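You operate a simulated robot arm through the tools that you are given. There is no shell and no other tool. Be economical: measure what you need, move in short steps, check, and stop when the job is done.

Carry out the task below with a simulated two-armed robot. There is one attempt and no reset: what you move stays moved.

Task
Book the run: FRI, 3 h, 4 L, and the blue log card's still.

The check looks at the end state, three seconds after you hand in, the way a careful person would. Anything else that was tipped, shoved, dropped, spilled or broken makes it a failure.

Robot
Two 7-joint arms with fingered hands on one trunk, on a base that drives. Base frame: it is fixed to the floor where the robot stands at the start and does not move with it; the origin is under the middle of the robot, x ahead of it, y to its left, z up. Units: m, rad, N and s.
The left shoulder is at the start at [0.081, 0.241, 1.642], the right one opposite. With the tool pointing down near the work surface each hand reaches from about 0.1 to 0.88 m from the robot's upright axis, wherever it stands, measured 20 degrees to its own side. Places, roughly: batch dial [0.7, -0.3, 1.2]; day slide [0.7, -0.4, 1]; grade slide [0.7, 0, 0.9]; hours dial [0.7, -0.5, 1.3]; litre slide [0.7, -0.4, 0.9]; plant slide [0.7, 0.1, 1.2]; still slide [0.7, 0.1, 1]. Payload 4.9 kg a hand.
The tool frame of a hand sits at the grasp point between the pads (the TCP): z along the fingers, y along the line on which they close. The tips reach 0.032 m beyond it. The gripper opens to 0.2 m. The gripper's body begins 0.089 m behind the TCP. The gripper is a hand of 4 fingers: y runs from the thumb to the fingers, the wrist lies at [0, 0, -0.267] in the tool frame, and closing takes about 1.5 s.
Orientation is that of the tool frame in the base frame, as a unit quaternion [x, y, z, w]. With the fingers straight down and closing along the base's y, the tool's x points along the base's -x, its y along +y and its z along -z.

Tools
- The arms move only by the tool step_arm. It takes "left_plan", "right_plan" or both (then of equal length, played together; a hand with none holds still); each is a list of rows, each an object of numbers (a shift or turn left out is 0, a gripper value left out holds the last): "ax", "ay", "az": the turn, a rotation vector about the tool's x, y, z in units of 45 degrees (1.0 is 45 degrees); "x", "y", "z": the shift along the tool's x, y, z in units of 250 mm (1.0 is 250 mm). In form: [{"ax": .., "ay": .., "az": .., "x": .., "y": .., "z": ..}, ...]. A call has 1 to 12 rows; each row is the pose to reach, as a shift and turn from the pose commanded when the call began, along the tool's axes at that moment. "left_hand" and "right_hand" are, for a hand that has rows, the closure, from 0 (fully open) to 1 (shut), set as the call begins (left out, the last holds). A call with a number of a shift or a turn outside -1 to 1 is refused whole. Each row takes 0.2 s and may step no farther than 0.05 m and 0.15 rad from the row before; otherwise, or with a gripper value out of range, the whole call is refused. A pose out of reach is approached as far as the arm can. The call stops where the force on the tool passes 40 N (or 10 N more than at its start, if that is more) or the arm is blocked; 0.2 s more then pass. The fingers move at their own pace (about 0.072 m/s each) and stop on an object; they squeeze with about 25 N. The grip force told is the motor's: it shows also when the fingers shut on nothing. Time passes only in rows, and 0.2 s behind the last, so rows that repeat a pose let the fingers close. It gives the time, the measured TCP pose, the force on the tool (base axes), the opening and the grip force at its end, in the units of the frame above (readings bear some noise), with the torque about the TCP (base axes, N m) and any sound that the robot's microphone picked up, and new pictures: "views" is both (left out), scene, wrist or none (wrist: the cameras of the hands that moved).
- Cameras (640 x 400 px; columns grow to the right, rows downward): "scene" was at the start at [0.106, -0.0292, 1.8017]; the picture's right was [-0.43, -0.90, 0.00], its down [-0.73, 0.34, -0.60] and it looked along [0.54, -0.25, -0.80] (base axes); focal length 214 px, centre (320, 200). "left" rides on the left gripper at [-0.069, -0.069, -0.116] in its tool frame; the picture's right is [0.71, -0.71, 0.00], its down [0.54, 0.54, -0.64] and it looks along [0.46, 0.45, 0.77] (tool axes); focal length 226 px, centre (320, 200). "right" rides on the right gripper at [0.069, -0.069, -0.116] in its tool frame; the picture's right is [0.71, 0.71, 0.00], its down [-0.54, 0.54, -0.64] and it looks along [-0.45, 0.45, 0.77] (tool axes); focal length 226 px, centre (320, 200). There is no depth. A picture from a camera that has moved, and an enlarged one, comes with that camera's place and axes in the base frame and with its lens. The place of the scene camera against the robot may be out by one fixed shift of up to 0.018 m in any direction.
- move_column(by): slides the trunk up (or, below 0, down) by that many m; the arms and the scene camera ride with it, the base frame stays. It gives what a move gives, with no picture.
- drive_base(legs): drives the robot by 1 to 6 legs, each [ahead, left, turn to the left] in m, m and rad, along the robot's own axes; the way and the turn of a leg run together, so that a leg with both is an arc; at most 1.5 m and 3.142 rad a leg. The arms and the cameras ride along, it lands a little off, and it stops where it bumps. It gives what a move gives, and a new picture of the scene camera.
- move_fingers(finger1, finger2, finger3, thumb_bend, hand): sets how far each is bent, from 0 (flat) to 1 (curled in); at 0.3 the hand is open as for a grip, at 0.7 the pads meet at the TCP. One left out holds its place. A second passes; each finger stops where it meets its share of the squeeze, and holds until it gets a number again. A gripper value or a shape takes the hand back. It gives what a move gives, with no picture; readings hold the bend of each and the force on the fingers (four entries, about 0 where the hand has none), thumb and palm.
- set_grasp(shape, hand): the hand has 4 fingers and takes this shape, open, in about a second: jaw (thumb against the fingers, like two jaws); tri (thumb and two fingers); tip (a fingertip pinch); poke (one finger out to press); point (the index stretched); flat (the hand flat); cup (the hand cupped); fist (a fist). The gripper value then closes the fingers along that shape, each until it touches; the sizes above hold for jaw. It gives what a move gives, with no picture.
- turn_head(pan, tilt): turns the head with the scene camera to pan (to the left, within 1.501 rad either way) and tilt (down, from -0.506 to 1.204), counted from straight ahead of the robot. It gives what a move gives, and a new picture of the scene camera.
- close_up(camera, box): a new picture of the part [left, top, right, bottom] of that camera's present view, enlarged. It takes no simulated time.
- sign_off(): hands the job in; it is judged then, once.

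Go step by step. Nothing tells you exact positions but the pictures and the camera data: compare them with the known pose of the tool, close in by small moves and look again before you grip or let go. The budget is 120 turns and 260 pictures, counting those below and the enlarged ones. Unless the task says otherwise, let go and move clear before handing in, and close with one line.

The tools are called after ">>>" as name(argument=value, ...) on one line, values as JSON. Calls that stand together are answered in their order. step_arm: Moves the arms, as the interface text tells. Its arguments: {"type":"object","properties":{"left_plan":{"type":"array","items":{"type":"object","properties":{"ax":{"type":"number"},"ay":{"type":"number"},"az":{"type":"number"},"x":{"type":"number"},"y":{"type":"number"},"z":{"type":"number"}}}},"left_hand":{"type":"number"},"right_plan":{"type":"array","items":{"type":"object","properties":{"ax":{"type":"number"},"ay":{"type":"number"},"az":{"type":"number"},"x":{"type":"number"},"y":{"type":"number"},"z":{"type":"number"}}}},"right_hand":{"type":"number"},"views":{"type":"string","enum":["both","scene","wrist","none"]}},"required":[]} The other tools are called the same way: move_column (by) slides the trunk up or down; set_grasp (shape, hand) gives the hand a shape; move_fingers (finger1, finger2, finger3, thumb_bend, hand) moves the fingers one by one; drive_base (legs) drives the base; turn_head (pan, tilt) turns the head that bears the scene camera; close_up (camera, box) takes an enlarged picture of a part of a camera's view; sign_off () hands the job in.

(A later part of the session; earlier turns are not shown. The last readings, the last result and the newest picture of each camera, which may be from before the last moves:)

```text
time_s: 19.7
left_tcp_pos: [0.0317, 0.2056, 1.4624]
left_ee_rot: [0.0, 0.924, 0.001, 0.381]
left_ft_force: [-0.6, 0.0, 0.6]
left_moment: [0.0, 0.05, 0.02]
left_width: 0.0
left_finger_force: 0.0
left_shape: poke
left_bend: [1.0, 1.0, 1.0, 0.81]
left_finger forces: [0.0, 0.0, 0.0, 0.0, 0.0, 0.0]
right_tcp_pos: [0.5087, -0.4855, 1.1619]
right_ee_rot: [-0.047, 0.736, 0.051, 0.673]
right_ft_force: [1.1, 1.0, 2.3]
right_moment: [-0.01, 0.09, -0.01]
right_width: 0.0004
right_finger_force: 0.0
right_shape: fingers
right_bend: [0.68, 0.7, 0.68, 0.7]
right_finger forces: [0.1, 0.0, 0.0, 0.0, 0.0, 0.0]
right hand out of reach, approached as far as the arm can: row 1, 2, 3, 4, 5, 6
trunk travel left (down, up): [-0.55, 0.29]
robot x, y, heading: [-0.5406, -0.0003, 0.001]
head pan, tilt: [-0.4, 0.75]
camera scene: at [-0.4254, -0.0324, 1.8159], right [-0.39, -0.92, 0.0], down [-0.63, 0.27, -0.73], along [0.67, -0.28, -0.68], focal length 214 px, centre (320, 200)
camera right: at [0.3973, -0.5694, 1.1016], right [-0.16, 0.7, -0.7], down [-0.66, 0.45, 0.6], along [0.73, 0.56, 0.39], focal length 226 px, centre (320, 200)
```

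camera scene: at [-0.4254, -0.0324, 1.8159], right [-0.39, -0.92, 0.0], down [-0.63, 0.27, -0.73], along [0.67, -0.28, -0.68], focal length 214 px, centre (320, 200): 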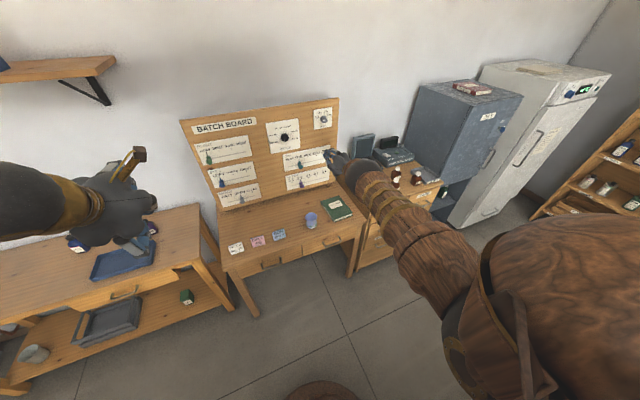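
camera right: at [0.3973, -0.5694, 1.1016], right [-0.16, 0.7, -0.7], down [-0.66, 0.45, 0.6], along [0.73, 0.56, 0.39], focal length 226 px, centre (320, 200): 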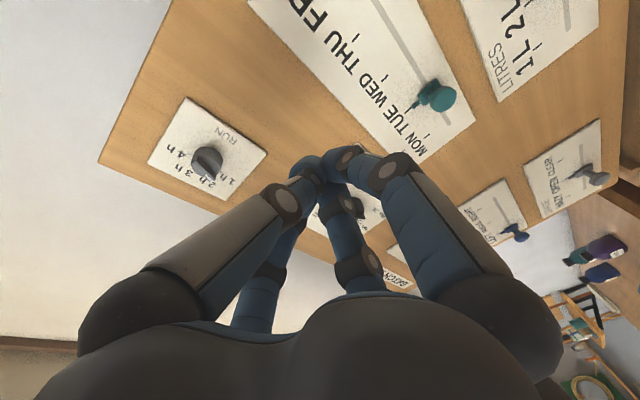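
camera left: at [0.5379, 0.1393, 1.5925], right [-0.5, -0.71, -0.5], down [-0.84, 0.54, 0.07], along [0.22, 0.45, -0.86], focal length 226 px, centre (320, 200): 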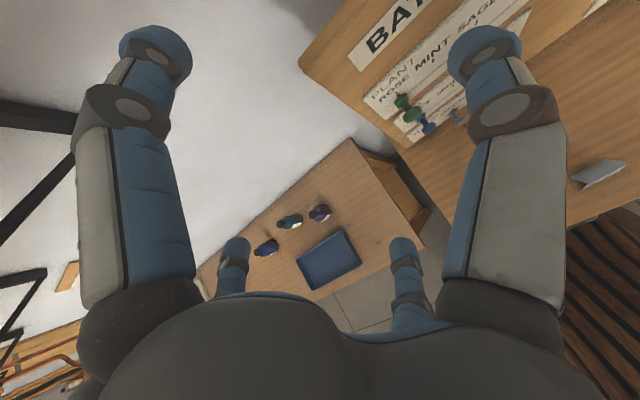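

The arm is straighter now. The base reported a block behind, so I'll edge forward slightly and lower the trunk so the forearm is more level; then look round.

>>> drive_base(legs=[[0.06, 0, 0]])

>>> move_column(by=-0.15)

>>> turn_head(pan=1.5, tilt=0.9)

>>> turn_head(pan=-1.5, tilt=0.9)

>>> turn_head(pan=-0.3, tilt=0.5)

```text
time_s: 20.7
left_tcp_pos: [0.0763, 0.2099, 1.4673]
left_ee_rot: [-0.001, 0.923, 0.0, 0.385]
left_ft_force: [-0.9, -0.1, -0.1]
left_moment: [0.02, -0.1, -0.01]
left_width: 0.0
left_finger_force: 0.0
left_shape: poke
left_bend: [1.0, 1.0, 1.0, 0.81]
left_finger forces: [0.1, 0.1, 0.1, 0.0, 0.0, 0.1]
right_tcp_pos: [0.5559, -0.4825, 1.1716]
right_ee_rot: [-0.047, 0.734, 0.049, 0.676]
right_ft_force: [-1.6, -0.4, 1.4]
right_moment: [-0.03, 0.07, 0.0]
right_width: 0.0002
right_finger_force: 0.0
right_shape: fingers
right_bend: [0.68, 0.7, 0.68, 0.7]
right_finger forces: [0.0, 0.0, 0.0, 0.0, 0.1, 0.0]
trunk travel left (down, up): [-0.55, 0.29]
robot x, y, heading: [-0.484, -0.0001, 0.001]
head pan, tilt: [-0.4, 0.75]
camera scene: at [-0.3824, -0.0287, 1.817], right [-0.39, -0.92, 0.0], down [-0.62, 0.26, -0.74], along [0.68, -0.28, -0.68], focal length 214 px, centre (320, 200)
```

scene: 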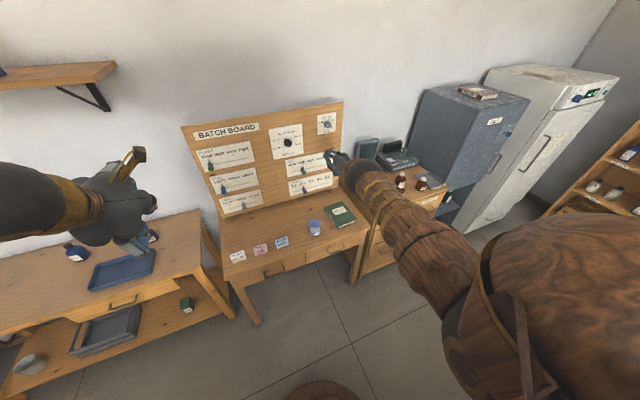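

```text
time_s: 22.4
left_tcp_pos: [0.0877, 0.2091, 1.312]
left_ee_rot: [-0.001, 0.925, 0.0, 0.381]
left_ft_force: [-0.4, 0.1, -0.2]
left_moment: [-0.02, 0.02, 0.0]
left_width: 0.0
left_finger_force: 0.1
left_shape: poke
left_bend: [1.0, 1.0, 1.0, 0.81]
left_finger forces: [0.0, 0.0, 0.1, 0.0, 0.0, 0.0]
right_tcp_pos: [0.5657, -0.4835, 1.013]
right_ee_rot: [-0.047, 0.736, 0.05, 0.673]
right_ft_force: [-0.5, 0.4, 0.3]
right_moment: [-0.02, 0.0, 0.02]
right_width: 0.0001
right_finger_force: 0.0
right_shape: fingers
right_bend: [0.68, 0.7, 0.68, 0.7]
right_finger forces: [0.1, 0.0, 0.0, 0.1, 0.0, 0.0]
trunk travel left (down, up): [-0.4, 0.44]
robot x, y, heading: [-0.482, -0.0016, -0.0]
head pan, tilt: [-0.4, 0.75]
```

```text
time_s: 24.3
left_tcp_pos: [0.0892, 0.2084, 1.3111]
left_ee_rot: [-0.001, 0.925, 0.0, 0.381]
left_ft_force: [-0.2, 0.7, -0.1]
left_moment: [-0.03, 0.0, 0.0]
left_width: 0.0001
left_finger_force: 0.2
left_shape: poke
left_bend: [1.0, 1.0, 1.0, 0.81]
left_finger forces: [0.1, 0.0, 0.0, 0.1, 0.0, 0.0]
right_tcp_pos: [0.5662, -0.4836, 1.0115]
right_ee_rot: [-0.047, 0.737, 0.049, 0.673]
right_ft_force: [-0.2, -0.1, -0.1]
right_moment: [0.02, -0.01, -0.03]
right_width: 0.0003
right_finger_force: 0.1
right_shape: fingers
right_bend: [0.68, 0.7, 0.68, 0.7]
right_finger forces: [0.1, 0.0, 0.0, 0.0, 0.0, 0.1]
trunk travel left (down, up): [-0.4, 0.44]
robot x, y, heading: [-0.4845, 0.0022, 0.001]
head pan, tilt: [1.499, 0.901]
camera scene: at [-0.4385, 0.078, 1.6539], right [1.0, -0.07, 0.0], down [-0.06, -0.78, -0.62], along [0.04, 0.62, -0.78], focal length 214 px, centre (320, 200)
```

scene: 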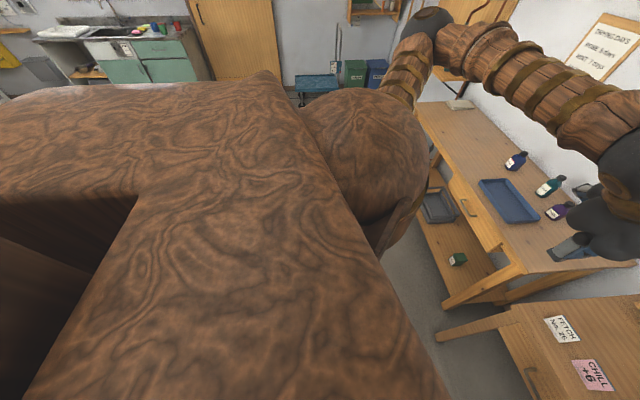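

```text
time_s: 26.9
left_tcp_pos: [0.0888, 0.2088, 1.3113]
left_ee_rot: [-0.001, 0.925, 0.0, 0.381]
left_ft_force: [0.6, 0.2, 1.0]
left_moment: [0.03, -0.01, 0.03]
left_width: 0.0
left_finger_force: 0.0
left_shape: poke
left_bend: [1.0, 1.0, 1.0, 0.81]
left_finger forces: [0.0, 0.0, 0.0, 0.0, 0.0, 0.1]
right_tcp_pos: [0.5654, -0.4845, 1.0123]
right_ee_rot: [-0.046, 0.737, 0.049, 0.672]
right_ft_force: [-0.5, 0.0, -0.4]
right_moment: [-0.01, -0.01, 0.02]
right_width: 0.0001
right_finger_force: 0.1
right_shape: fingers
right_bend: [0.68, 0.7, 0.68, 0.7]
right_finger forces: [0.0, 0.0, 0.0, 0.0, 0.0, 0.0]
trunk travel left (down, up): [-0.4, 0.44]
robot x, y, heading: [-0.4815, 0.0011, 0.002]
head pan, tilt: [-1.499, 0.901]
camera scene: at [-0.4383, -0.0726, 1.6539], right [-1.0, -0.07, 0.0], down [-0.06, 0.78, -0.62], along [0.04, -0.62, -0.78], focal length 214 px, centre (320, 200)
```

scene: 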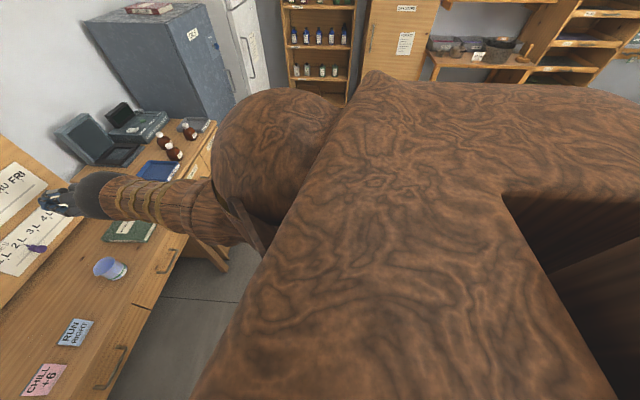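

```text
time_s: 28.3
left_tcp_pos: [0.0887, 0.2095, 1.3108]
left_ee_rot: [-0.001, 0.925, 0.0, 0.381]
left_ft_force: [0.6, 0.1, 0.2]
left_moment: [0.02, 0.02, 0.03]
left_width: 0.0
left_finger_force: 0.1
left_shape: poke
left_bend: [1.0, 1.0, 1.0, 0.81]
left_finger forces: [0.1, 0.0, 0.0, 0.1, 0.0, 0.0]
right_tcp_pos: [0.567, -0.4846, 1.013]
right_ee_rot: [-0.047, 0.736, 0.049, 0.674]
right_ft_force: [-0.1, -0.3, 0.8]
right_moment: [-0.03, 0.01, -0.03]
right_width: 0.0
right_finger_force: 0.0
right_shape: fingers
right_bend: [0.68, 0.7, 0.68, 0.7]
right_finger forces: [0.0, 0.1, 0.0, 0.0, 0.1, 0.0]
trunk travel left (down, up): [-0.4, 0.44]
robot x, y, heading: [-0.4834, 0.0005, -0.004]
head pan, tilt: [-0.3, 0.499]
camera scene: at [-0.3569, -0.0243, 1.6877], right [-0.3, -0.96, 0.0], down [-0.46, 0.14, -0.88], along [0.84, -0.26, -0.48], focal length 214 px, centre (320, 200)
```

scene: 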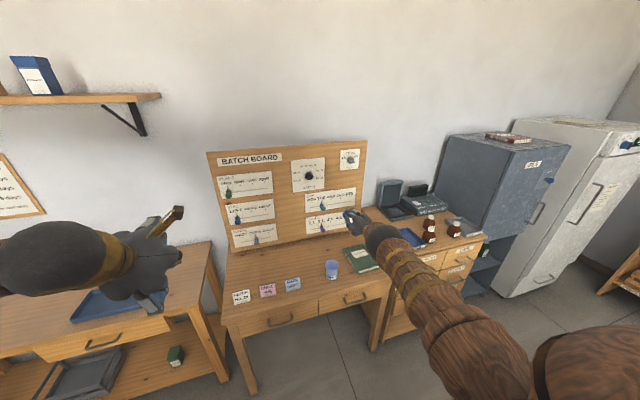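

The view is good and the arm is now extended. I'll move the beak left, past the day pin, at a safe distance from the board, correcting the hand's yaw.

>>> step_arm(right_plan=[{"y": 0.12, "ax": 0.05, "ay": -0.03}, {"y": 0.24, "ax": 0.1, "ay": -0.06}, {"y": 0.36, "ax": 0.17, "ay": -0.1}, {"y": 0.48, "ax": 0.17, "ay": -0.1}, {"y": 0.6, "ax": 0.17, "ay": -0.1}, {"y": 0.72, "ax": 0.17, "ay": -0.1}], views="scene")

>>> close_up(camera="scene", box=[280, 140, 400, 260])

```text
time_s: 29.7
left_tcp_pos: [0.0885, 0.2091, 1.3118]
left_ee_rot: [-0.001, 0.924, 0.0, 0.381]
left_ft_force: [-0.9, -0.2, -0.1]
left_moment: [-0.04, 0.0, 0.03]
left_width: 0.0
left_finger_force: 0.0
left_shape: poke
left_bend: [1.0, 1.0, 1.0, 0.81]
left_finger forces: [0.0, 0.0, 0.0, 0.0, 0.0, 0.0]
right_tcp_pos: [0.5778, -0.3959, 1.0779]
right_ee_rot: [-0.053, 0.752, 0.055, 0.654]
right_ft_force: [0.2, 0.1, 0.6]
right_moment: [-0.04, 0.0, 0.01]
right_width: 0.0002
right_finger_force: 0.0
right_shape: fingers
right_bend: [0.68, 0.7, 0.68, 0.7]
right_finger forces: [0.1, 0.1, 0.0, 0.0, 0.0, 0.0]
right hand out of reach, approached as far as the arm can: row 1, 2, 3, 4, 5, 6
trunk travel left (down, up): [-0.4, 0.44]
robot x, y, heading: [-0.4853, -0.0014, 0.003]
head pan, tilt: [-0.3, 0.499]
camera scene: at [-0.3572, -0.0235, 1.6878], right [-0.3, -0.96, 0.0], down [-0.46, 0.14, -0.88], along [0.84, -0.26, -0.48], focal length 214 px, centre (320, 200)
```

scene: 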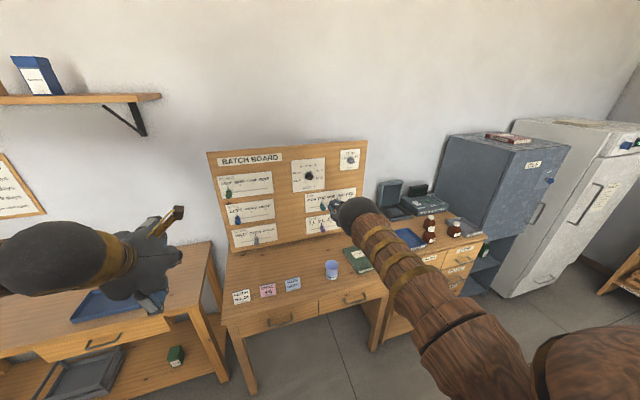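

```text
3.33 times, centred on (340, 200) of scene
camera zoom: at [-0.3572, -0.0235, 1.6878], right [-0.3, -0.96, 0.0], down [-0.46, 0.14, -0.88], along [0.84, -0.26, -0.48], focal length 715 px, centre (253, 200)
```

zoom: 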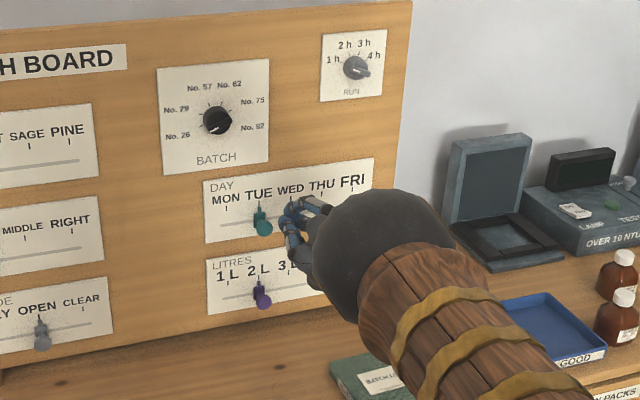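

The wrist seems at a joint limit for a level hand; I'll let it point about 35° downward instead, backing off a bit first.

>>> step_arm(right_plan=[{"ay": 0.15, "ax": 0.05, "z": -0.1}, {"ay": 0.3, "ax": 0.1, "z": -0.2}, {"ay": 0.45, "ax": 0.15, "z": -0.2}, {"ay": 0.6, "ax": 0.15, "z": -0.2}, {"ay": 0.75, "ax": 0.15, "z": -0.2}, {"ay": 0.75, "ax": 0.15, "z": -0.2, "y": 0.1}], views="scene")

>>> close_up(camera="scene", box=[280, 140, 400, 260])

```text
time_s: 31.1
left_tcp_pos: [0.0891, 0.211, 1.3104]
left_ee_rot: [-0.001, 0.924, 0.0, 0.381]
left_ft_force: [0.0, 0.2, 0.1]
left_moment: [-0.04, 0.0, -0.02]
left_width: 0.0002
left_finger_force: 0.0
left_shape: poke
left_bend: [1.0, 1.0, 1.0, 0.81]
left_finger forces: [0.1, 0.0, 0.0, 0.1, 0.0, 0.1]
right_tcp_pos: [0.5273, -0.3779, 1.0843]
right_ee_rot: [-0.027, 0.912, -0.007, 0.409]
right_ft_force: [0.0, 0.4, 0.7]
right_moment: [-0.02, 0.01, -0.01]
right_width: 0.0002
right_finger_force: 0.1
right_shape: fingers
right_bend: [0.68, 0.7, 0.68, 0.7]
right_finger forces: [0.0, 0.0, 0.0, 0.0, 0.0, 0.0]
trunk travel left (down, up): [-0.4, 0.44]
robot x, y, heading: [-0.4793, 0.0008, -0.002]
head pan, tilt: [-0.3, 0.499]
camera scene: at [-0.3567, -0.0217, 1.6878], right [-0.3, -0.96, 0.0], down [-0.46, 0.14, -0.88], along [0.84, -0.26, -0.48], focal length 214 px, centre (320, 200)
```

scene: 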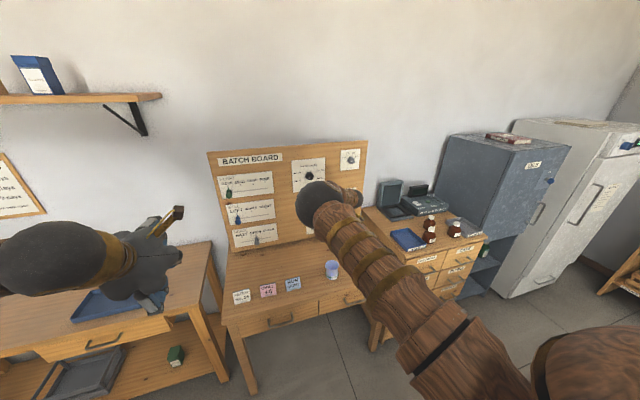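

```text
3.33 times, centred on (340, 200) of scene
camera zoom: at [-0.3567, -0.0217, 1.6878], right [-0.3, -0.96, 0.0], down [-0.46, 0.14, -0.88], along [0.84, -0.26, -0.48], focal length 715 px, centre (253, 200)
```

zoom: 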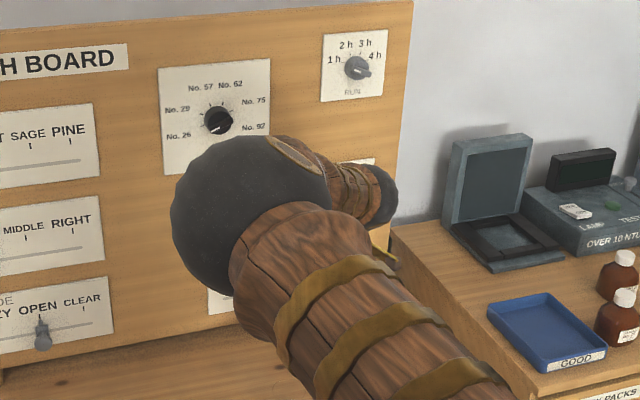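

That pose is reachable, but the elbow blocks the head's view. Let me use the wrist camera.

>>> close_up(camera="right", box=[0, 0, 640, 400])

>>> turn_head(pan=-0.3, tilt=0.7)

```text
1.00 times, centred on (320, 200) of right
camera zoom: at [0.3981, -0.4523, 1.1116], right [-0.5, 0.67, -0.55], down [-0.14, 0.57, 0.81], along [0.85, 0.49, -0.19], focal length 226 px, centre (320, 200)
```

zoom: 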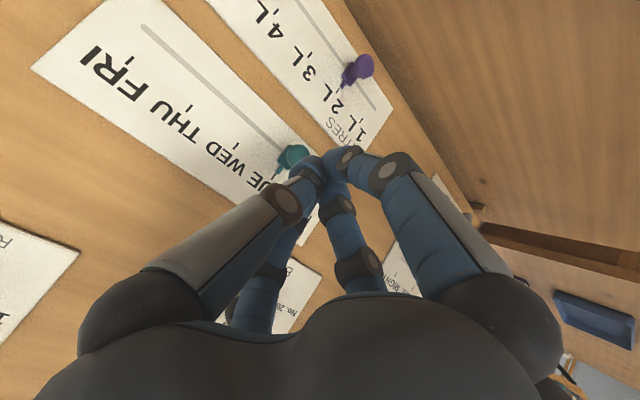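

```text
time_s: 31.8
left_tcp_pos: [0.0895, 0.2087, 1.3109]
left_ee_rot: [-0.001, 0.925, 0.001, 0.38]
left_ft_force: [0.3, 0.6, -0.6]
left_moment: [0.02, 0.01, 0.01]
left_width: 0.0
left_finger_force: 0.0
left_shape: poke
left_bend: [1.0, 1.0, 1.0, 0.81]
left_finger forces: [0.1, 0.0, 0.1, 0.0, 0.0, 0.1]
right_tcp_pos: [0.5279, -0.3788, 1.0832]
right_ee_rot: [-0.028, 0.912, -0.007, 0.41]
right_ft_force: [1.3, 0.5, 0.0]
right_moment: [0.01, 0.02, 0.0]
right_width: 0.0
right_finger_force: 0.2
right_shape: fingers
right_bend: [0.68, 0.7, 0.68, 0.7]
right_finger forces: [0.1, 0.1, 0.0, 0.0, 0.0, 0.0]
trunk travel left (down, up): [-0.4, 0.44]
robot x, y, heading: [-0.4833, 0.0031, -0.0]
head pan, tilt: [-0.3, 0.7]
camera scene: at [-0.3626, -0.022, 1.6701], right [-0.29, -0.96, 0.0], down [-0.62, 0.19, -0.77], along [0.73, -0.23, -0.64], focal length 214 px, centre (320, 200)
```

scene: 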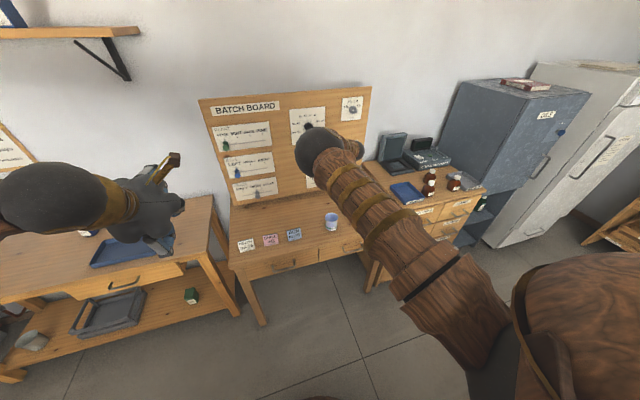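

The wrist camera gives good views. By triangulating I put the day pin's head at about (0.669, -0.362, 1.026), FRI at y≈-0.547, and the litre pin at (0.668, -0.37, 0.87). First I move left of the day pin, then in.

>>> step_arm(right_plan=[{"y": 0.15}, {"y": 0.3}, {"y": 0.3, "x": -0.05, "z": 0.1}, {"y": 0.3, "x": -0.1, "z": 0.22}, {"y": 0.3, "x": -0.15, "z": 0.32}], views="wrist")

```text
time_s: 33.0
left_tcp_pos: [0.0895, 0.2084, 1.3114]
left_ee_rot: [-0.001, 0.925, 0.001, 0.381]
left_ft_force: [-0.7, 0.3, 0.2]
left_moment: [0.0, 0.0, -0.02]
left_width: 0.0001
left_finger_force: 0.1
left_shape: poke
left_bend: [1.0, 1.0, 1.0, 0.81]
left_finger forces: [0.1, 0.0, 0.0, 0.0, 0.0, 0.0]
right_tcp_pos: [0.6086, -0.3002, 1.0555]
right_ee_rot: [-0.027, 0.912, -0.006, 0.41]
right_ft_force: [-0.2, -0.1, 0.3]
right_moment: [-0.02, -0.02, 0.04]
right_width: 0.0001
right_finger_force: 0.0
right_shape: fingers
right_bend: [0.68, 0.7, 0.68, 0.7]
right_finger forces: [0.1, 0.1, 0.1, 0.1, 0.0, 0.1]
trunk travel left (down, up): [-0.4, 0.44]
robot x, y, heading: [-0.4809, 0.0001, 0.002]
head pan, tilt: [-0.3, 0.7]
camera right: at [0.4791, -0.3741, 1.0825], right [-0.5, 0.67, -0.55], down [-0.15, 0.56, 0.81], along [0.85, 0.49, -0.19], focal length 226 px, centre (320, 200)
```

right: 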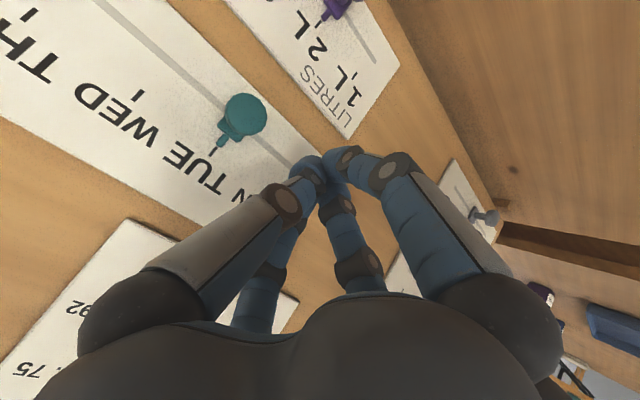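

Positions confirmed. Advance until the beak tip is alongside the pin.

>>> step_arm(right_plan=[{"x": -0.04, "z": 0.06}, {"x": -0.08, "z": 0.126}, {"x": -0.08, "z": 0.126, "y": -0.04}, {"x": -0.08, "z": 0.126, "y": -0.08}], views="wrist")

```text
time_s: 34.0
left_tcp_pos: [0.0888, 0.2107, 1.3119]
left_ee_rot: [-0.002, 0.925, 0.001, 0.381]
left_ft_force: [-0.4, 0.6, -0.8]
left_moment: [-0.01, -0.03, -0.03]
left_width: 0.0
left_finger_force: 0.0
left_shape: poke
left_bend: [1.0, 1.0, 1.0, 0.81]
left_finger forces: [0.0, 0.1, 0.0, 0.1, 0.0, 0.0]
right_tcp_pos: [0.6417, -0.3163, 1.0458]
right_ee_rot: [-0.029, 0.912, -0.007, 0.409]
right_ft_force: [0.4, 0.0, -1.0]
right_moment: [0.01, -0.01, 0.01]
right_width: 0.0003
right_finger_force: 0.1
right_shape: fingers
right_bend: [0.68, 0.7, 0.68, 0.7]
right_finger forces: [0.1, 0.0, 0.0, 0.1, 0.1, 0.0]
right hand out of reach, approached as far as the arm can: row 4
trunk travel left (down, up): [-0.4, 0.44]
robot x, y, heading: [-0.4815, 0.0027, 0.006]
head pan, tilt: [-0.3, 0.7]
camera right: at [0.5129, -0.3901, 1.0725], right [-0.5, 0.66, -0.55], down [-0.15, 0.56, 0.81], along [0.85, 0.49, -0.19], focal length 226 px, centre (320, 200)
```

right: 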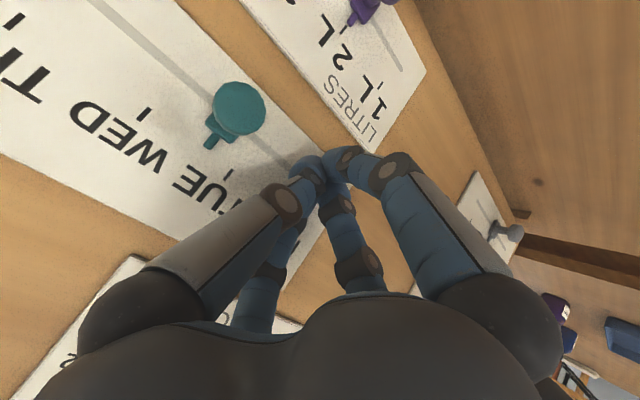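

The arm is nearing its stretch limit, so I'll back the hand off, drive a bit closer, and re-approach.

>>> step_arm(right_plan=[{"x": 0.12, "z": -0.14, "y": 0.06}, {"x": 0.24, "z": -0.28, "y": 0.08}, {"x": 0.36, "z": -0.42, "y": 0.08}, {"x": 0.46, "z": -0.52, "y": 0.08}], views="none")

>>> drive_base(legs=[[0.14, 0, 0]])

>>> close_up(camera="right", box=[0, 0, 640, 400])

```text
time_s: 35.0
left_tcp_pos: [0.0867, 0.2115, 1.3132]
left_ee_rot: [-0.002, 0.924, -0.001, 0.382]
left_ft_force: [-0.7, 0.4, -0.2]
left_moment: [-0.04, 0.0, -0.02]
left_width: 0.0
left_finger_force: 0.1
left_shape: poke
left_bend: [1.0, 1.0, 1.0, 0.81]
left_finger forces: [0.0, 0.0, 0.1, 0.0, 0.0, 0.0]
right_tcp_pos: [0.4657, -0.303, 1.0483]
right_ee_rot: [-0.029, 0.911, -0.007, 0.411]
right_ft_force: [-0.4, 0.8, 0.2]
right_moment: [-0.02, 0.01, -0.05]
right_width: 0.0002
right_finger_force: 0.1
right_shape: fingers
right_bend: [0.68, 0.7, 0.68, 0.7]
right_finger forces: [0.0, 0.1, 0.1, 0.0, 0.0, 0.0]
trunk travel left (down, up): [-0.4, 0.44]
robot x, y, heading: [-0.4824, -0.001, -0.003]
head pan, tilt: [-0.3, 0.7]
```

```text
time_s: 36.4
left_tcp_pos: [0.2271, 0.2087, 1.3134]
left_ee_rot: [0.0, 0.925, 0.0, 0.381]
left_ft_force: [-0.1, 0.4, -0.3]
left_moment: [0.0, -0.05, 0.01]
left_width: 0.0
left_finger_force: 0.1
left_shape: poke
left_bend: [1.0, 1.0, 1.0, 0.81]
left_finger forces: [0.0, 0.0, 0.0, 0.0, 0.0, 0.0]
right_tcp_pos: [0.6038, -0.3079, 1.0468]
right_ee_rot: [-0.028, 0.912, -0.006, 0.41]
right_ft_force: [-0.5, -0.3, -0.2]
right_moment: [-0.03, 0.01, 0.01]
right_width: 0.0001
right_finger_force: 0.1
right_shape: fingers
right_bend: [0.68, 0.7, 0.68, 0.7]
right_finger forces: [0.0, 0.0, 0.0, 0.0, 0.0, 0.0]
trunk travel left (down, up): [-0.4, 0.44]
robot x, y, heading: [-0.3402, 0.0024, 0.0]
head pan, tilt: [-0.3, 0.7]
camera scene: at [-0.2257, -0.0219, 1.6703], right [-0.3, -0.96, 0.0], down [-0.61, 0.19, -0.77], along [0.73, -0.23, -0.64], focal length 214 px, centre (320, 200)
```

scene: 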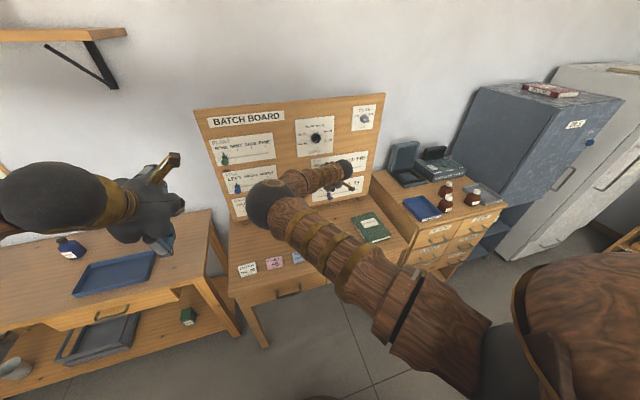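

```text
1.00 times, centred on (320, 200) of right
camera zoom: at [0.4747, -0.3813, 1.0738], right [-0.5, 0.67, -0.55], down [-0.15, 0.56, 0.81], along [0.85, 0.49, -0.18], focal length 226 px, centre (320, 200)
```

zoom: 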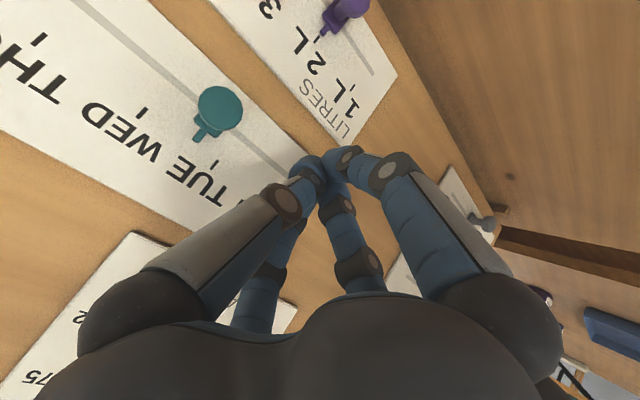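

Now advance again and start the push slowly to the right.

>>> step_arm(right_plan=[{"x": -0.06, "z": 0.06}, {"x": -0.112, "z": 0.114}, {"x": -0.112, "z": 0.114, "y": -0.06}, {"x": -0.112, "z": 0.114, "y": -0.12}, {"x": -0.112, "z": 0.114, "y": -0.18}, {"x": -0.112, "z": 0.114, "y": -0.24}], views="both")

```text
time_s: 37.8
left_tcp_pos: [0.2291, 0.2065, 1.3111]
left_ee_rot: [0.0, 0.925, 0.001, 0.38]
left_ft_force: [0.1, -0.5, 0.1]
left_moment: [0.0, -0.03, 0.02]
left_width: 0.0
left_finger_force: 0.1
left_shape: poke
left_bend: [1.0, 1.0, 1.0, 0.81]
left_finger forces: [0.0, 0.0, 0.0, 0.1, 0.0, 0.1]
right_tcp_pos: [0.6476, -0.3674, 1.0477]
right_ee_rot: [-0.027, 0.912, -0.007, 0.409]
right_ft_force: [0.0, 0.1, -0.7]
right_moment: [-0.01, 0.01, 0.03]
right_width: 0.0002
right_finger_force: 0.0
right_shape: fingers
right_bend: [0.68, 0.7, 0.68, 0.7]
right_finger forces: [0.1, 0.0, 0.0, 0.1, 0.1, 0.1]
trunk travel left (down, up): [-0.4, 0.44]
robot x, y, heading: [-0.3443, -0.003, -0.0]
head pan, tilt: [-0.3, 0.7]
camera scene: at [-0.2225, -0.0231, 1.67], right [-0.3, -0.96, 0.0], down [-0.62, 0.19, -0.76], along [0.73, -0.23, -0.64], focal length 214 px, centre (320, 200)
camera right: at [0.5188, -0.441, 1.0753], right [-0.5, 0.67, -0.55], down [-0.15, 0.56, 0.81], along [0.85, 0.49, -0.19], focal length 226 px, centre (320, 200)
```

scene: 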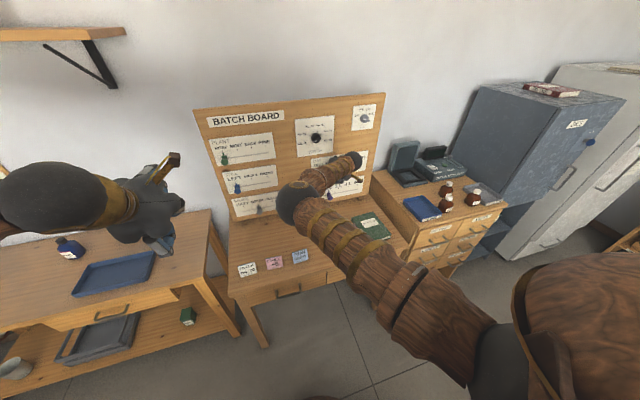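
right: 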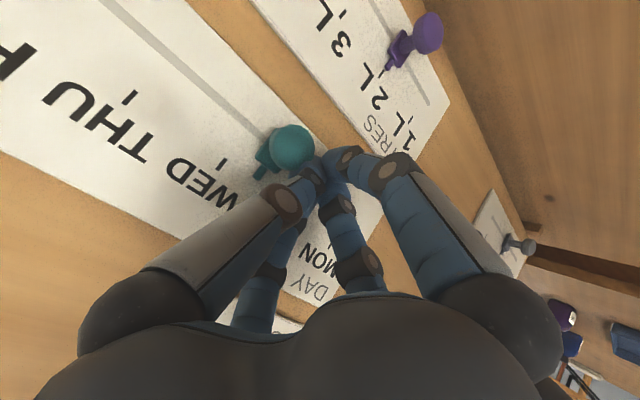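

The push works: the pin trails 29 mm ahead of the TCP. Continue toward FRI, stopping short to check.

>>> step_arm(right_plan=[{"y": -0.06}, {"y": -0.12}, {"y": -0.18}, {"y": -0.24}, {"y": -0.3}, {"y": -0.36}, {"y": -0.42}, {"y": -0.48}, {"y": -0.53}], views="wrist")

```text
time_s: 39.8
left_tcp_pos: [0.2285, 0.2078, 1.3107]
left_ee_rot: [-0.001, 0.925, 0.002, 0.381]
left_ft_force: [-0.2, 0.7, 0.2]
left_moment: [0.0, 0.01, -0.02]
left_width: 0.0
left_finger_force: 0.1
left_shape: poke
left_bend: [1.0, 1.0, 1.0, 0.81]
left_finger forces: [0.1, 0.0, 0.1, 0.0, 0.0, 0.0]
right_tcp_pos: [0.6545, -0.4986, 1.0539]
right_ee_rot: [-0.027, 0.912, -0.007, 0.409]
right_ft_force: [-0.3, -0.2, -0.1]
right_moment: [0.0, -0.01, -0.01]
right_width: 0.0
right_finger_force: 0.0
right_shape: fingers
right_bend: [0.68, 0.7, 0.68, 0.7]
right_finger forces: [0.0, 0.0, 0.0, 0.0, 0.0, 0.1]
trunk travel left (down, up): [-0.4, 0.44]
robot x, y, heading: [-0.3443, -0.0011, -0.002]
head pan, tilt: [-0.3, 0.7]
camera right: at [0.5253, -0.5734, 1.0811], right [-0.5, 0.67, -0.55], down [-0.15, 0.56, 0.81], along [0.85, 0.49, -0.19], focal length 226 px, centre (320, 200)
```

right: 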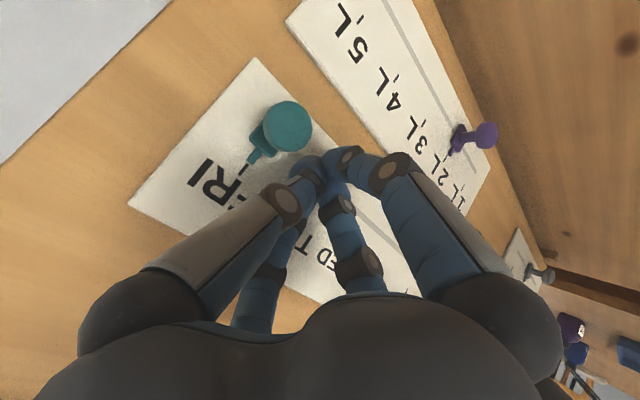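

The pin is near FRI; let me zoom to compare its pointer with the tick.

>>> close_up(camera="right", box=[200, 80, 340, 220])

>>> close_up(camera="scene", box=[300, 130, 390, 210])

```text
2.86 times, centred on (270, 150) of right
camera zoom: at [0.5253, -0.5734, 1.0811], right [-0.5, 0.67, -0.55], down [-0.15, 0.56, 0.81], along [0.85, 0.49, -0.19], focal length 646 px, centre (463, 343)
```

zoom: 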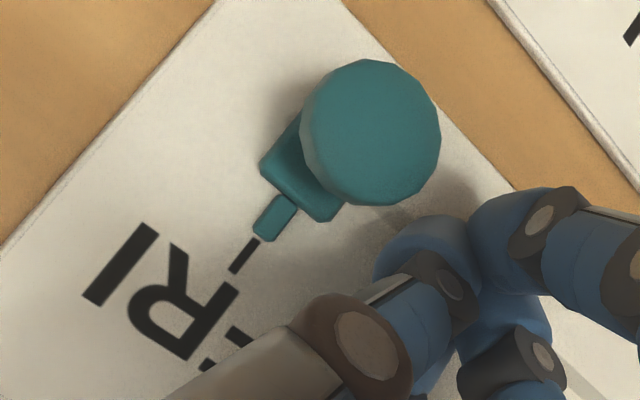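

```text
5.00 times, centred on (345, 170) of scene
camera zoom: at [-0.2229, -0.0231, 1.67], right [-0.3, -0.96, 0.0], down [-0.62, 0.19, -0.76], along [0.73, -0.23, -0.64], focal length 1072 px, centre (195, 350)
```

zoom: 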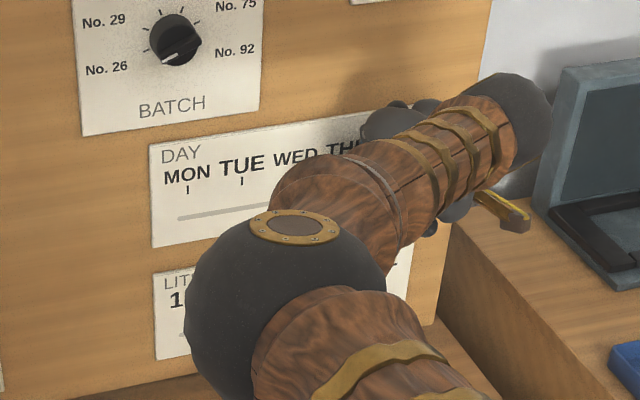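

The pointer lines up with FRI's tick. Now back off and go left of and down to the litre pin.

>>> step_arm(right_plan=[{"y": 0.08}, {"y": 0.12, "x": 0.12, "z": -0.13}, {"y": 0.16, "x": 0.24, "z": -0.26}, {"y": 0.3, "x": 0.3, "z": -0.24}, {"y": 0.42, "x": 0.4, "z": -0.15}, {"y": 0.52, "x": 0.5, "z": -0.05}, {"y": 0.62, "x": 0.6, "z": 0.05}, {"y": 0.72, "x": 0.7, "z": 0.14}, {"y": 0.76, "x": 0.7, "z": 0.14}], views="both")

```text
time_s: 41.8
left_tcp_pos: [0.2283, 0.2088, 1.3118]
left_ee_rot: [0.001, 0.924, 0.0, 0.381]
left_ft_force: [0.9, -1.0, 0.4]
left_moment: [0.0, 0.0, -0.03]
left_width: 0.0001
left_finger_force: 0.0
left_shape: poke
left_bend: [1.0, 1.0, 1.0, 0.81]
left_finger forces: [0.0, 0.0, 0.0, 0.0, 0.1, 0.0]
right_tcp_pos: [0.5558, -0.316, 0.8948]
right_ee_rot: [-0.027, 0.912, -0.007, 0.409]
right_ft_force: [0.0, 0.5, -0.6]
right_moment: [0.04, 0.0, 0.04]
right_width: 0.0005
right_finger_force: 0.0
right_shape: fingers
right_bend: [0.68, 0.7, 0.68, 0.7]
right_finger forces: [0.1, 0.0, 0.0, 0.1, 0.1, 0.1]
trunk travel left (down, up): [-0.4, 0.44]
robot x, y, heading: [-0.338, 0.0003, -0.005]
head pan, tilt: [-0.3, 0.7]
camera scene: at [-0.2235, -0.0222, 1.6701], right [-0.3, -0.96, 0.0], down [-0.62, 0.19, -0.77], along [0.73, -0.23, -0.64], focal length 214 px, centre (320, 200)
camera right: at [0.4259, -0.3902, 0.9215], right [-0.5, 0.67, -0.55], down [-0.15, 0.56, 0.81], along [0.85, 0.49, -0.18], focal length 226 px, centre (320, 200)
```

scene: 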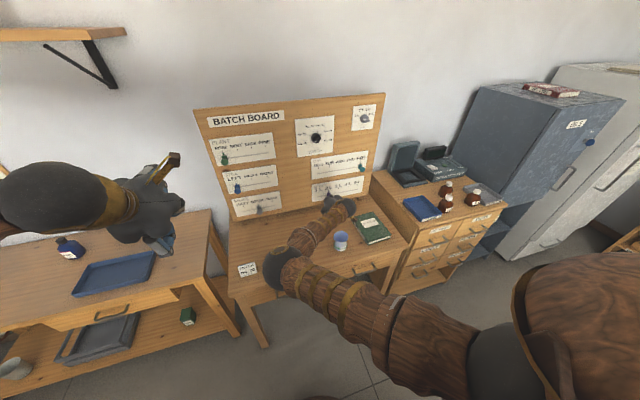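
right: 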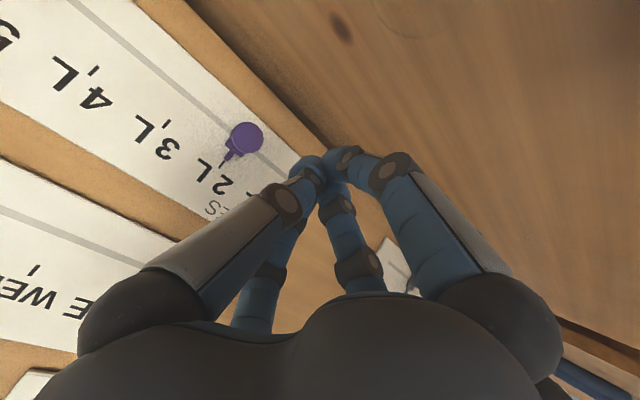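

I check the elbow's clearance over the cards and the day reading.

>>> close_up(camera="scene", box=[220, 200, 380, 320])

>>> close_up(camera="scene", box=[300, 140, 390, 210])

>>> close_up(camera="right", box=[40, 0, 360, 240])

>>> close_up(camera="left", box=[0, 0, 640, 400])

```text
3.33 times, centred on (300, 260) of scene
camera zoom: at [-0.2235, -0.0222, 1.6701], right [-0.3, -0.96, 0.0], down [-0.62, 0.19, -0.77], along [0.73, -0.23, -0.64], focal length 715 px, centre (387, 0)
```

zoom: 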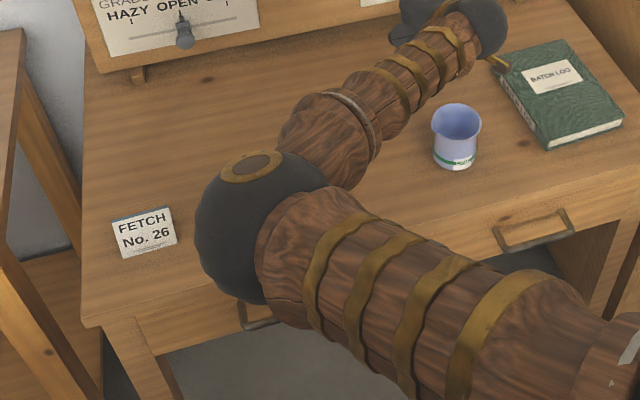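

```text
5.71 times, centred on (345, 175) of scene
camera zoom: at [-0.2235, -0.0222, 1.6701], right [-0.3, -0.96, 0.0], down [-0.62, 0.19, -0.77], along [0.73, -0.23, -0.64], focal length 1226 px, centre (177, 343)
```

zoom: 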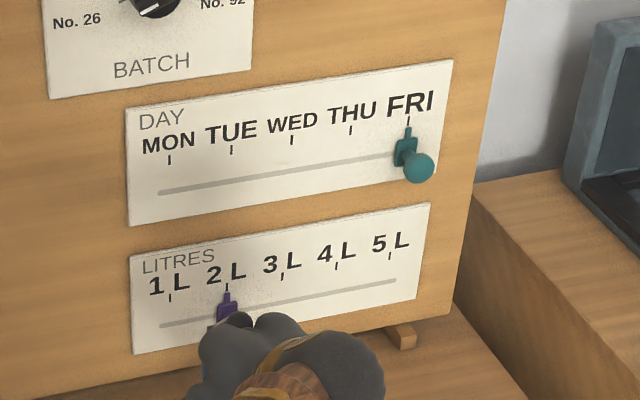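

```text
1.67 times, centred on (200, 120) of right
camera zoom: at [0.4259, -0.3902, 0.9215], right [-0.5, 0.67, -0.55], down [-0.15, 0.56, 0.81], along [0.85, 0.49, -0.18], focal length 377 px, centre (520, 333)
```

zoom: 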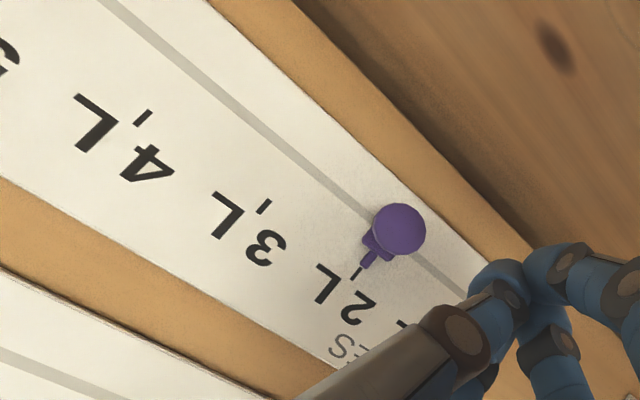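

```text
1.00 times, centred on (320, 200) of left
camera zoom: at [0.1955, 0.1378, 1.4422], right [-0.5, -0.71, -0.5], down [-0.84, 0.54, 0.07], along [0.22, 0.46, -0.86], focal length 226 px, centre (320, 200)
```

zoom: 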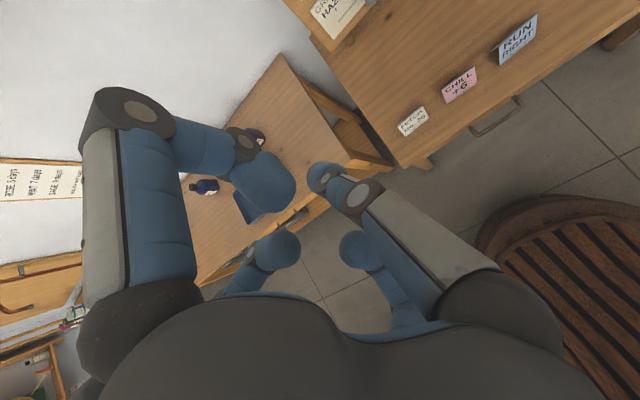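

FRI reads correctly and the cards stand undisturbed. Litre pin at y≈-0.363, 4 L tick at y≈-0.484. Advance and push, stopping short.

>>> step_arm(right_plan=[{"x": -0.08, "z": 0.1}, {"x": -0.16, "z": 0.2}, {"x": -0.236, "z": 0.278}, {"x": -0.236, "z": 0.278, "y": -0.06}, {"x": -0.236, "z": 0.278, "y": -0.12}, {"x": -0.236, "z": 0.278, "y": -0.18}, {"x": -0.236, "z": 0.278, "y": -0.24}, {"x": -0.236, "z": 0.278, "y": -0.3}, {"x": -0.236, "z": 0.278, "y": -0.36}, {"x": -0.236, "z": 0.278, "y": -0.4}], views="wrist")

>>> close_up(camera="right", box=[160, 40, 360, 200])

```text
time_s: 44.0
left_tcp_pos: [0.228, 0.2072, 1.3114]
left_ee_rot: [-0.001, 0.925, 0.002, 0.381]
left_ft_force: [-0.7, 1.0, 0.0]
left_moment: [-0.01, -0.01, 0.01]
left_width: 0.0001
left_finger_force: 0.1
left_shape: poke
left_bend: [1.0, 1.0, 1.0, 0.81]
left_finger forces: [0.0, 0.1, 0.0, 0.1, 0.0, 0.1]
right_tcp_pos: [0.6508, -0.4138, 0.8948]
right_ee_rot: [-0.028, 0.912, -0.006, 0.409]
right_ft_force: [0.2, 0.9, 0.7]
right_moment: [0.03, 0.0, 0.0]
right_width: 0.0
right_finger_force: 0.0
right_shape: fingers
right_bend: [0.68, 0.7, 0.68, 0.7]
right_finger forces: [0.1, 0.0, 0.0, 0.0, 0.0, 0.1]
trunk travel left (down, up): [-0.4, 0.44]
robot x, y, heading: [-0.3373, -0.0003, -0.001]
head pan, tilt: [-0.3, 0.7]
camera right: at [0.5223, -0.4876, 0.9222], right [-0.5, 0.67, -0.55], down [-0.15, 0.56, 0.81], along [0.85, 0.49, -0.19], focal length 226 px, centre (320, 200)
```

right: 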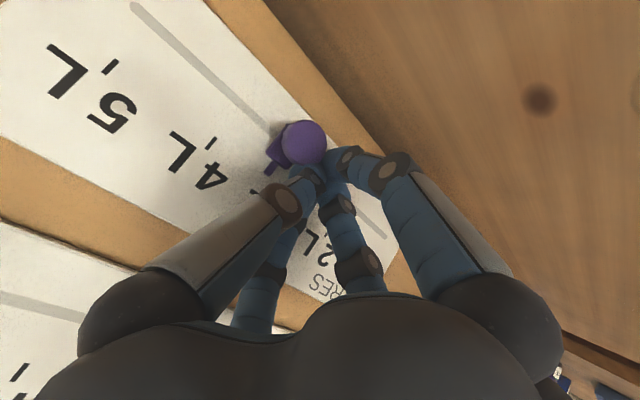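

```text
2.50 times, centred on (260, 120) of right
camera zoom: at [0.5223, -0.4876, 0.9222], right [-0.5, 0.67, -0.55], down [-0.15, 0.56, 0.81], along [0.85, 0.49, -0.19], focal length 565 px, centre (470, 400)
```

zoom: 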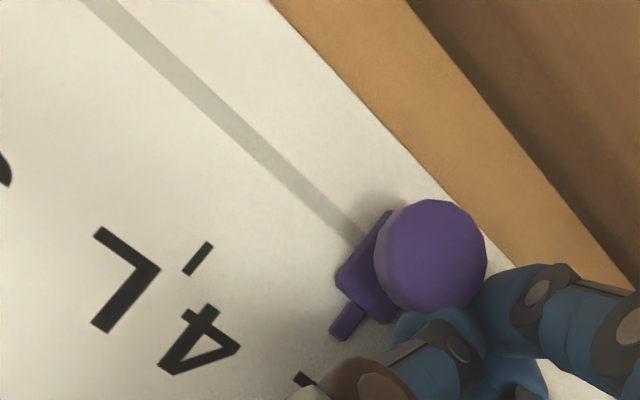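

The pin is at y≈-0.440; about 44 mm remain. I'll push 36 mm and look.

>>> step_arm(right_plan=[{"y": -0.04}, {"y": -0.08}, {"y": -0.12}, {"y": -0.145}], views="none")

>>> close_up(camera="right", box=[200, 80, 360, 200])

```text
time_s: 45.0
left_tcp_pos: [0.229, 0.2081, 1.3117]
left_ee_rot: [0.0, 0.925, 0.001, 0.381]
left_ft_force: [-0.2, -1.0, 0.7]
left_moment: [0.02, 0.03, 0.02]
left_width: 0.0
left_finger_force: 0.1
left_shape: poke
left_bend: [1.0, 1.0, 1.0, 0.81]
left_finger forces: [0.0, 0.0, 0.1, 0.1, 0.0, 0.0]
right_tcp_pos: [0.6543, -0.4505, 0.8968]
right_ee_rot: [-0.028, 0.912, -0.006, 0.41]
right_ft_force: [1.1, 0.1, -0.4]
right_moment: [0.01, 0.04, 0.01]
right_width: 0.0
right_finger_force: 0.1
right_shape: fingers
right_bend: [0.68, 0.7, 0.68, 0.7]
right_finger forces: [0.1, 0.0, 0.1, 0.0, 0.0, 0.1]
trunk travel left (down, up): [-0.4, 0.44]
robot x, y, heading: [-0.3423, 0.0028, -0.002]
head pan, tilt: [-0.3, 0.7]
```

```text
3.33 times, centred on (280, 140) of right
camera zoom: at [0.5242, -0.5244, 0.9231], right [-0.5, 0.67, -0.55], down [-0.15, 0.56, 0.81], along [0.85, 0.49, -0.19], focal length 754 px, centre (453, 400)
```

zoom: 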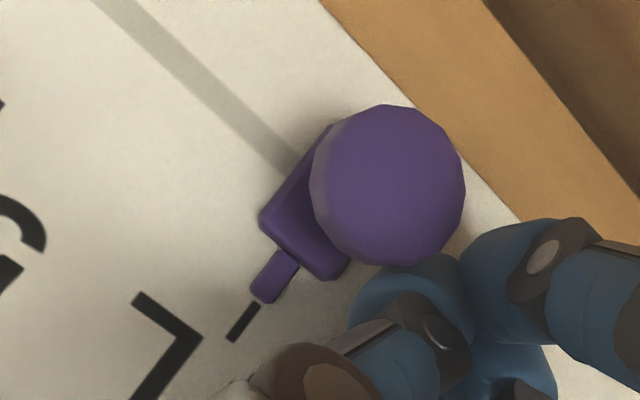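

Litre pointer lines up with 4 L. Back off, then rise toward the hours dial for a close look.

>>> step_arm(right_plan=[{"y": 0.08}, {"y": 0.12, "x": 0.12, "z": -0.14}, {"y": 0.14, "x": 0.24, "z": -0.28}, {"y": 0.14, "x": 0.36, "z": -0.42}, {"y": 0.08, "x": 0.24, "z": -0.5}, {"y": 0.02, "x": 0.1, "z": -0.6}, {"y": -0.04, "x": -0.05, "z": -0.7}, {"y": -0.1, "x": -0.2, "z": -0.8}, {"y": -0.14, "x": -0.35, "z": -0.9}, {"y": -0.14, "x": -0.5, "z": -1.0}], views="both")

>>> close_up(camera="scene", box=[300, 90, 400, 210])

```text
time_s: 47.2
left_tcp_pos: [0.2283, 0.2099, 1.3119]
left_ee_rot: [-0.001, 0.924, 0.001, 0.382]
left_ft_force: [0.4, 0.0, 0.3]
left_moment: [-0.03, 0.0, -0.02]
left_width: 0.0001
left_finger_force: 0.1
left_shape: poke
left_bend: [1.0, 1.0, 1.0, 0.81]
left_finger forces: [0.1, 0.1, 0.0, 0.1, 0.1, 0.0]
right_tcp_pos: [0.5501, -0.4776, 1.1584]
right_ee_rot: [-0.028, 0.912, -0.007, 0.409]
right_ft_force: [-0.3, 1.4, 0.4]
right_moment: [-0.03, -0.03, -0.02]
right_width: 0.0001
right_finger_force: 0.0
right_shape: fingers
right_bend: [0.68, 0.7, 0.68, 0.7]
right_finger forces: [0.0, 0.1, 0.1, 0.0, 0.1, 0.0]
trunk travel left (down, up): [-0.4, 0.44]
robot x, y, heading: [-0.3468, 0.0012, -0.003]
head pan, tilt: [-0.3, 0.7]
camera scene: at [-0.224, -0.021, 1.67], right [-0.3, -0.96, 0.0], down [-0.61, 0.19, -0.77], along [0.73, -0.23, -0.64], focal length 214 px, centre (320, 200)
camera right: at [0.4204, -0.5516, 1.1852], right [-0.5, 0.67, -0.55], down [-0.15, 0.56, 0.81], along [0.85, 0.49, -0.19], focal length 226 px, centre (320, 200)
```

scene: 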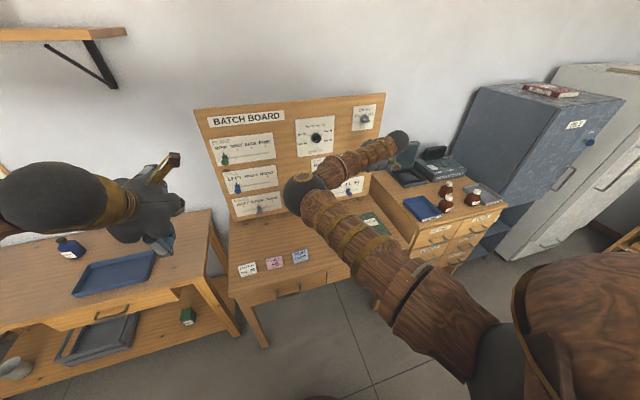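
right: 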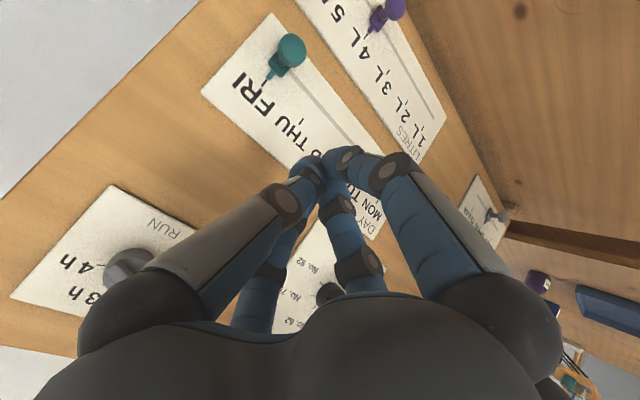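

```text
3.33 times, centred on (350, 150) of scene
camera zoom: at [-0.224, -0.021, 1.67], right [-0.3, -0.96, 0.0], down [-0.61, 0.19, -0.77], along [0.73, -0.23, -0.64], focal length 715 px, centre (220, 367)
```

zoom: 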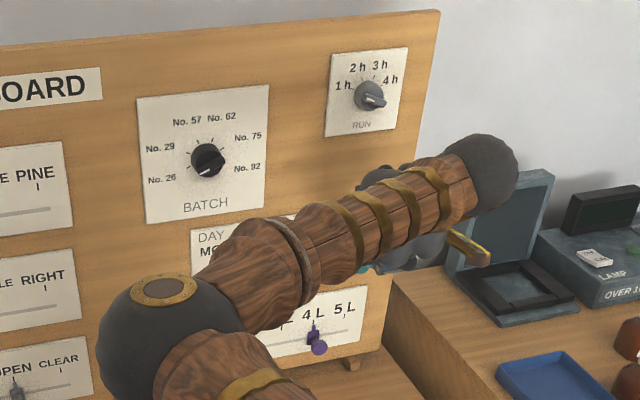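

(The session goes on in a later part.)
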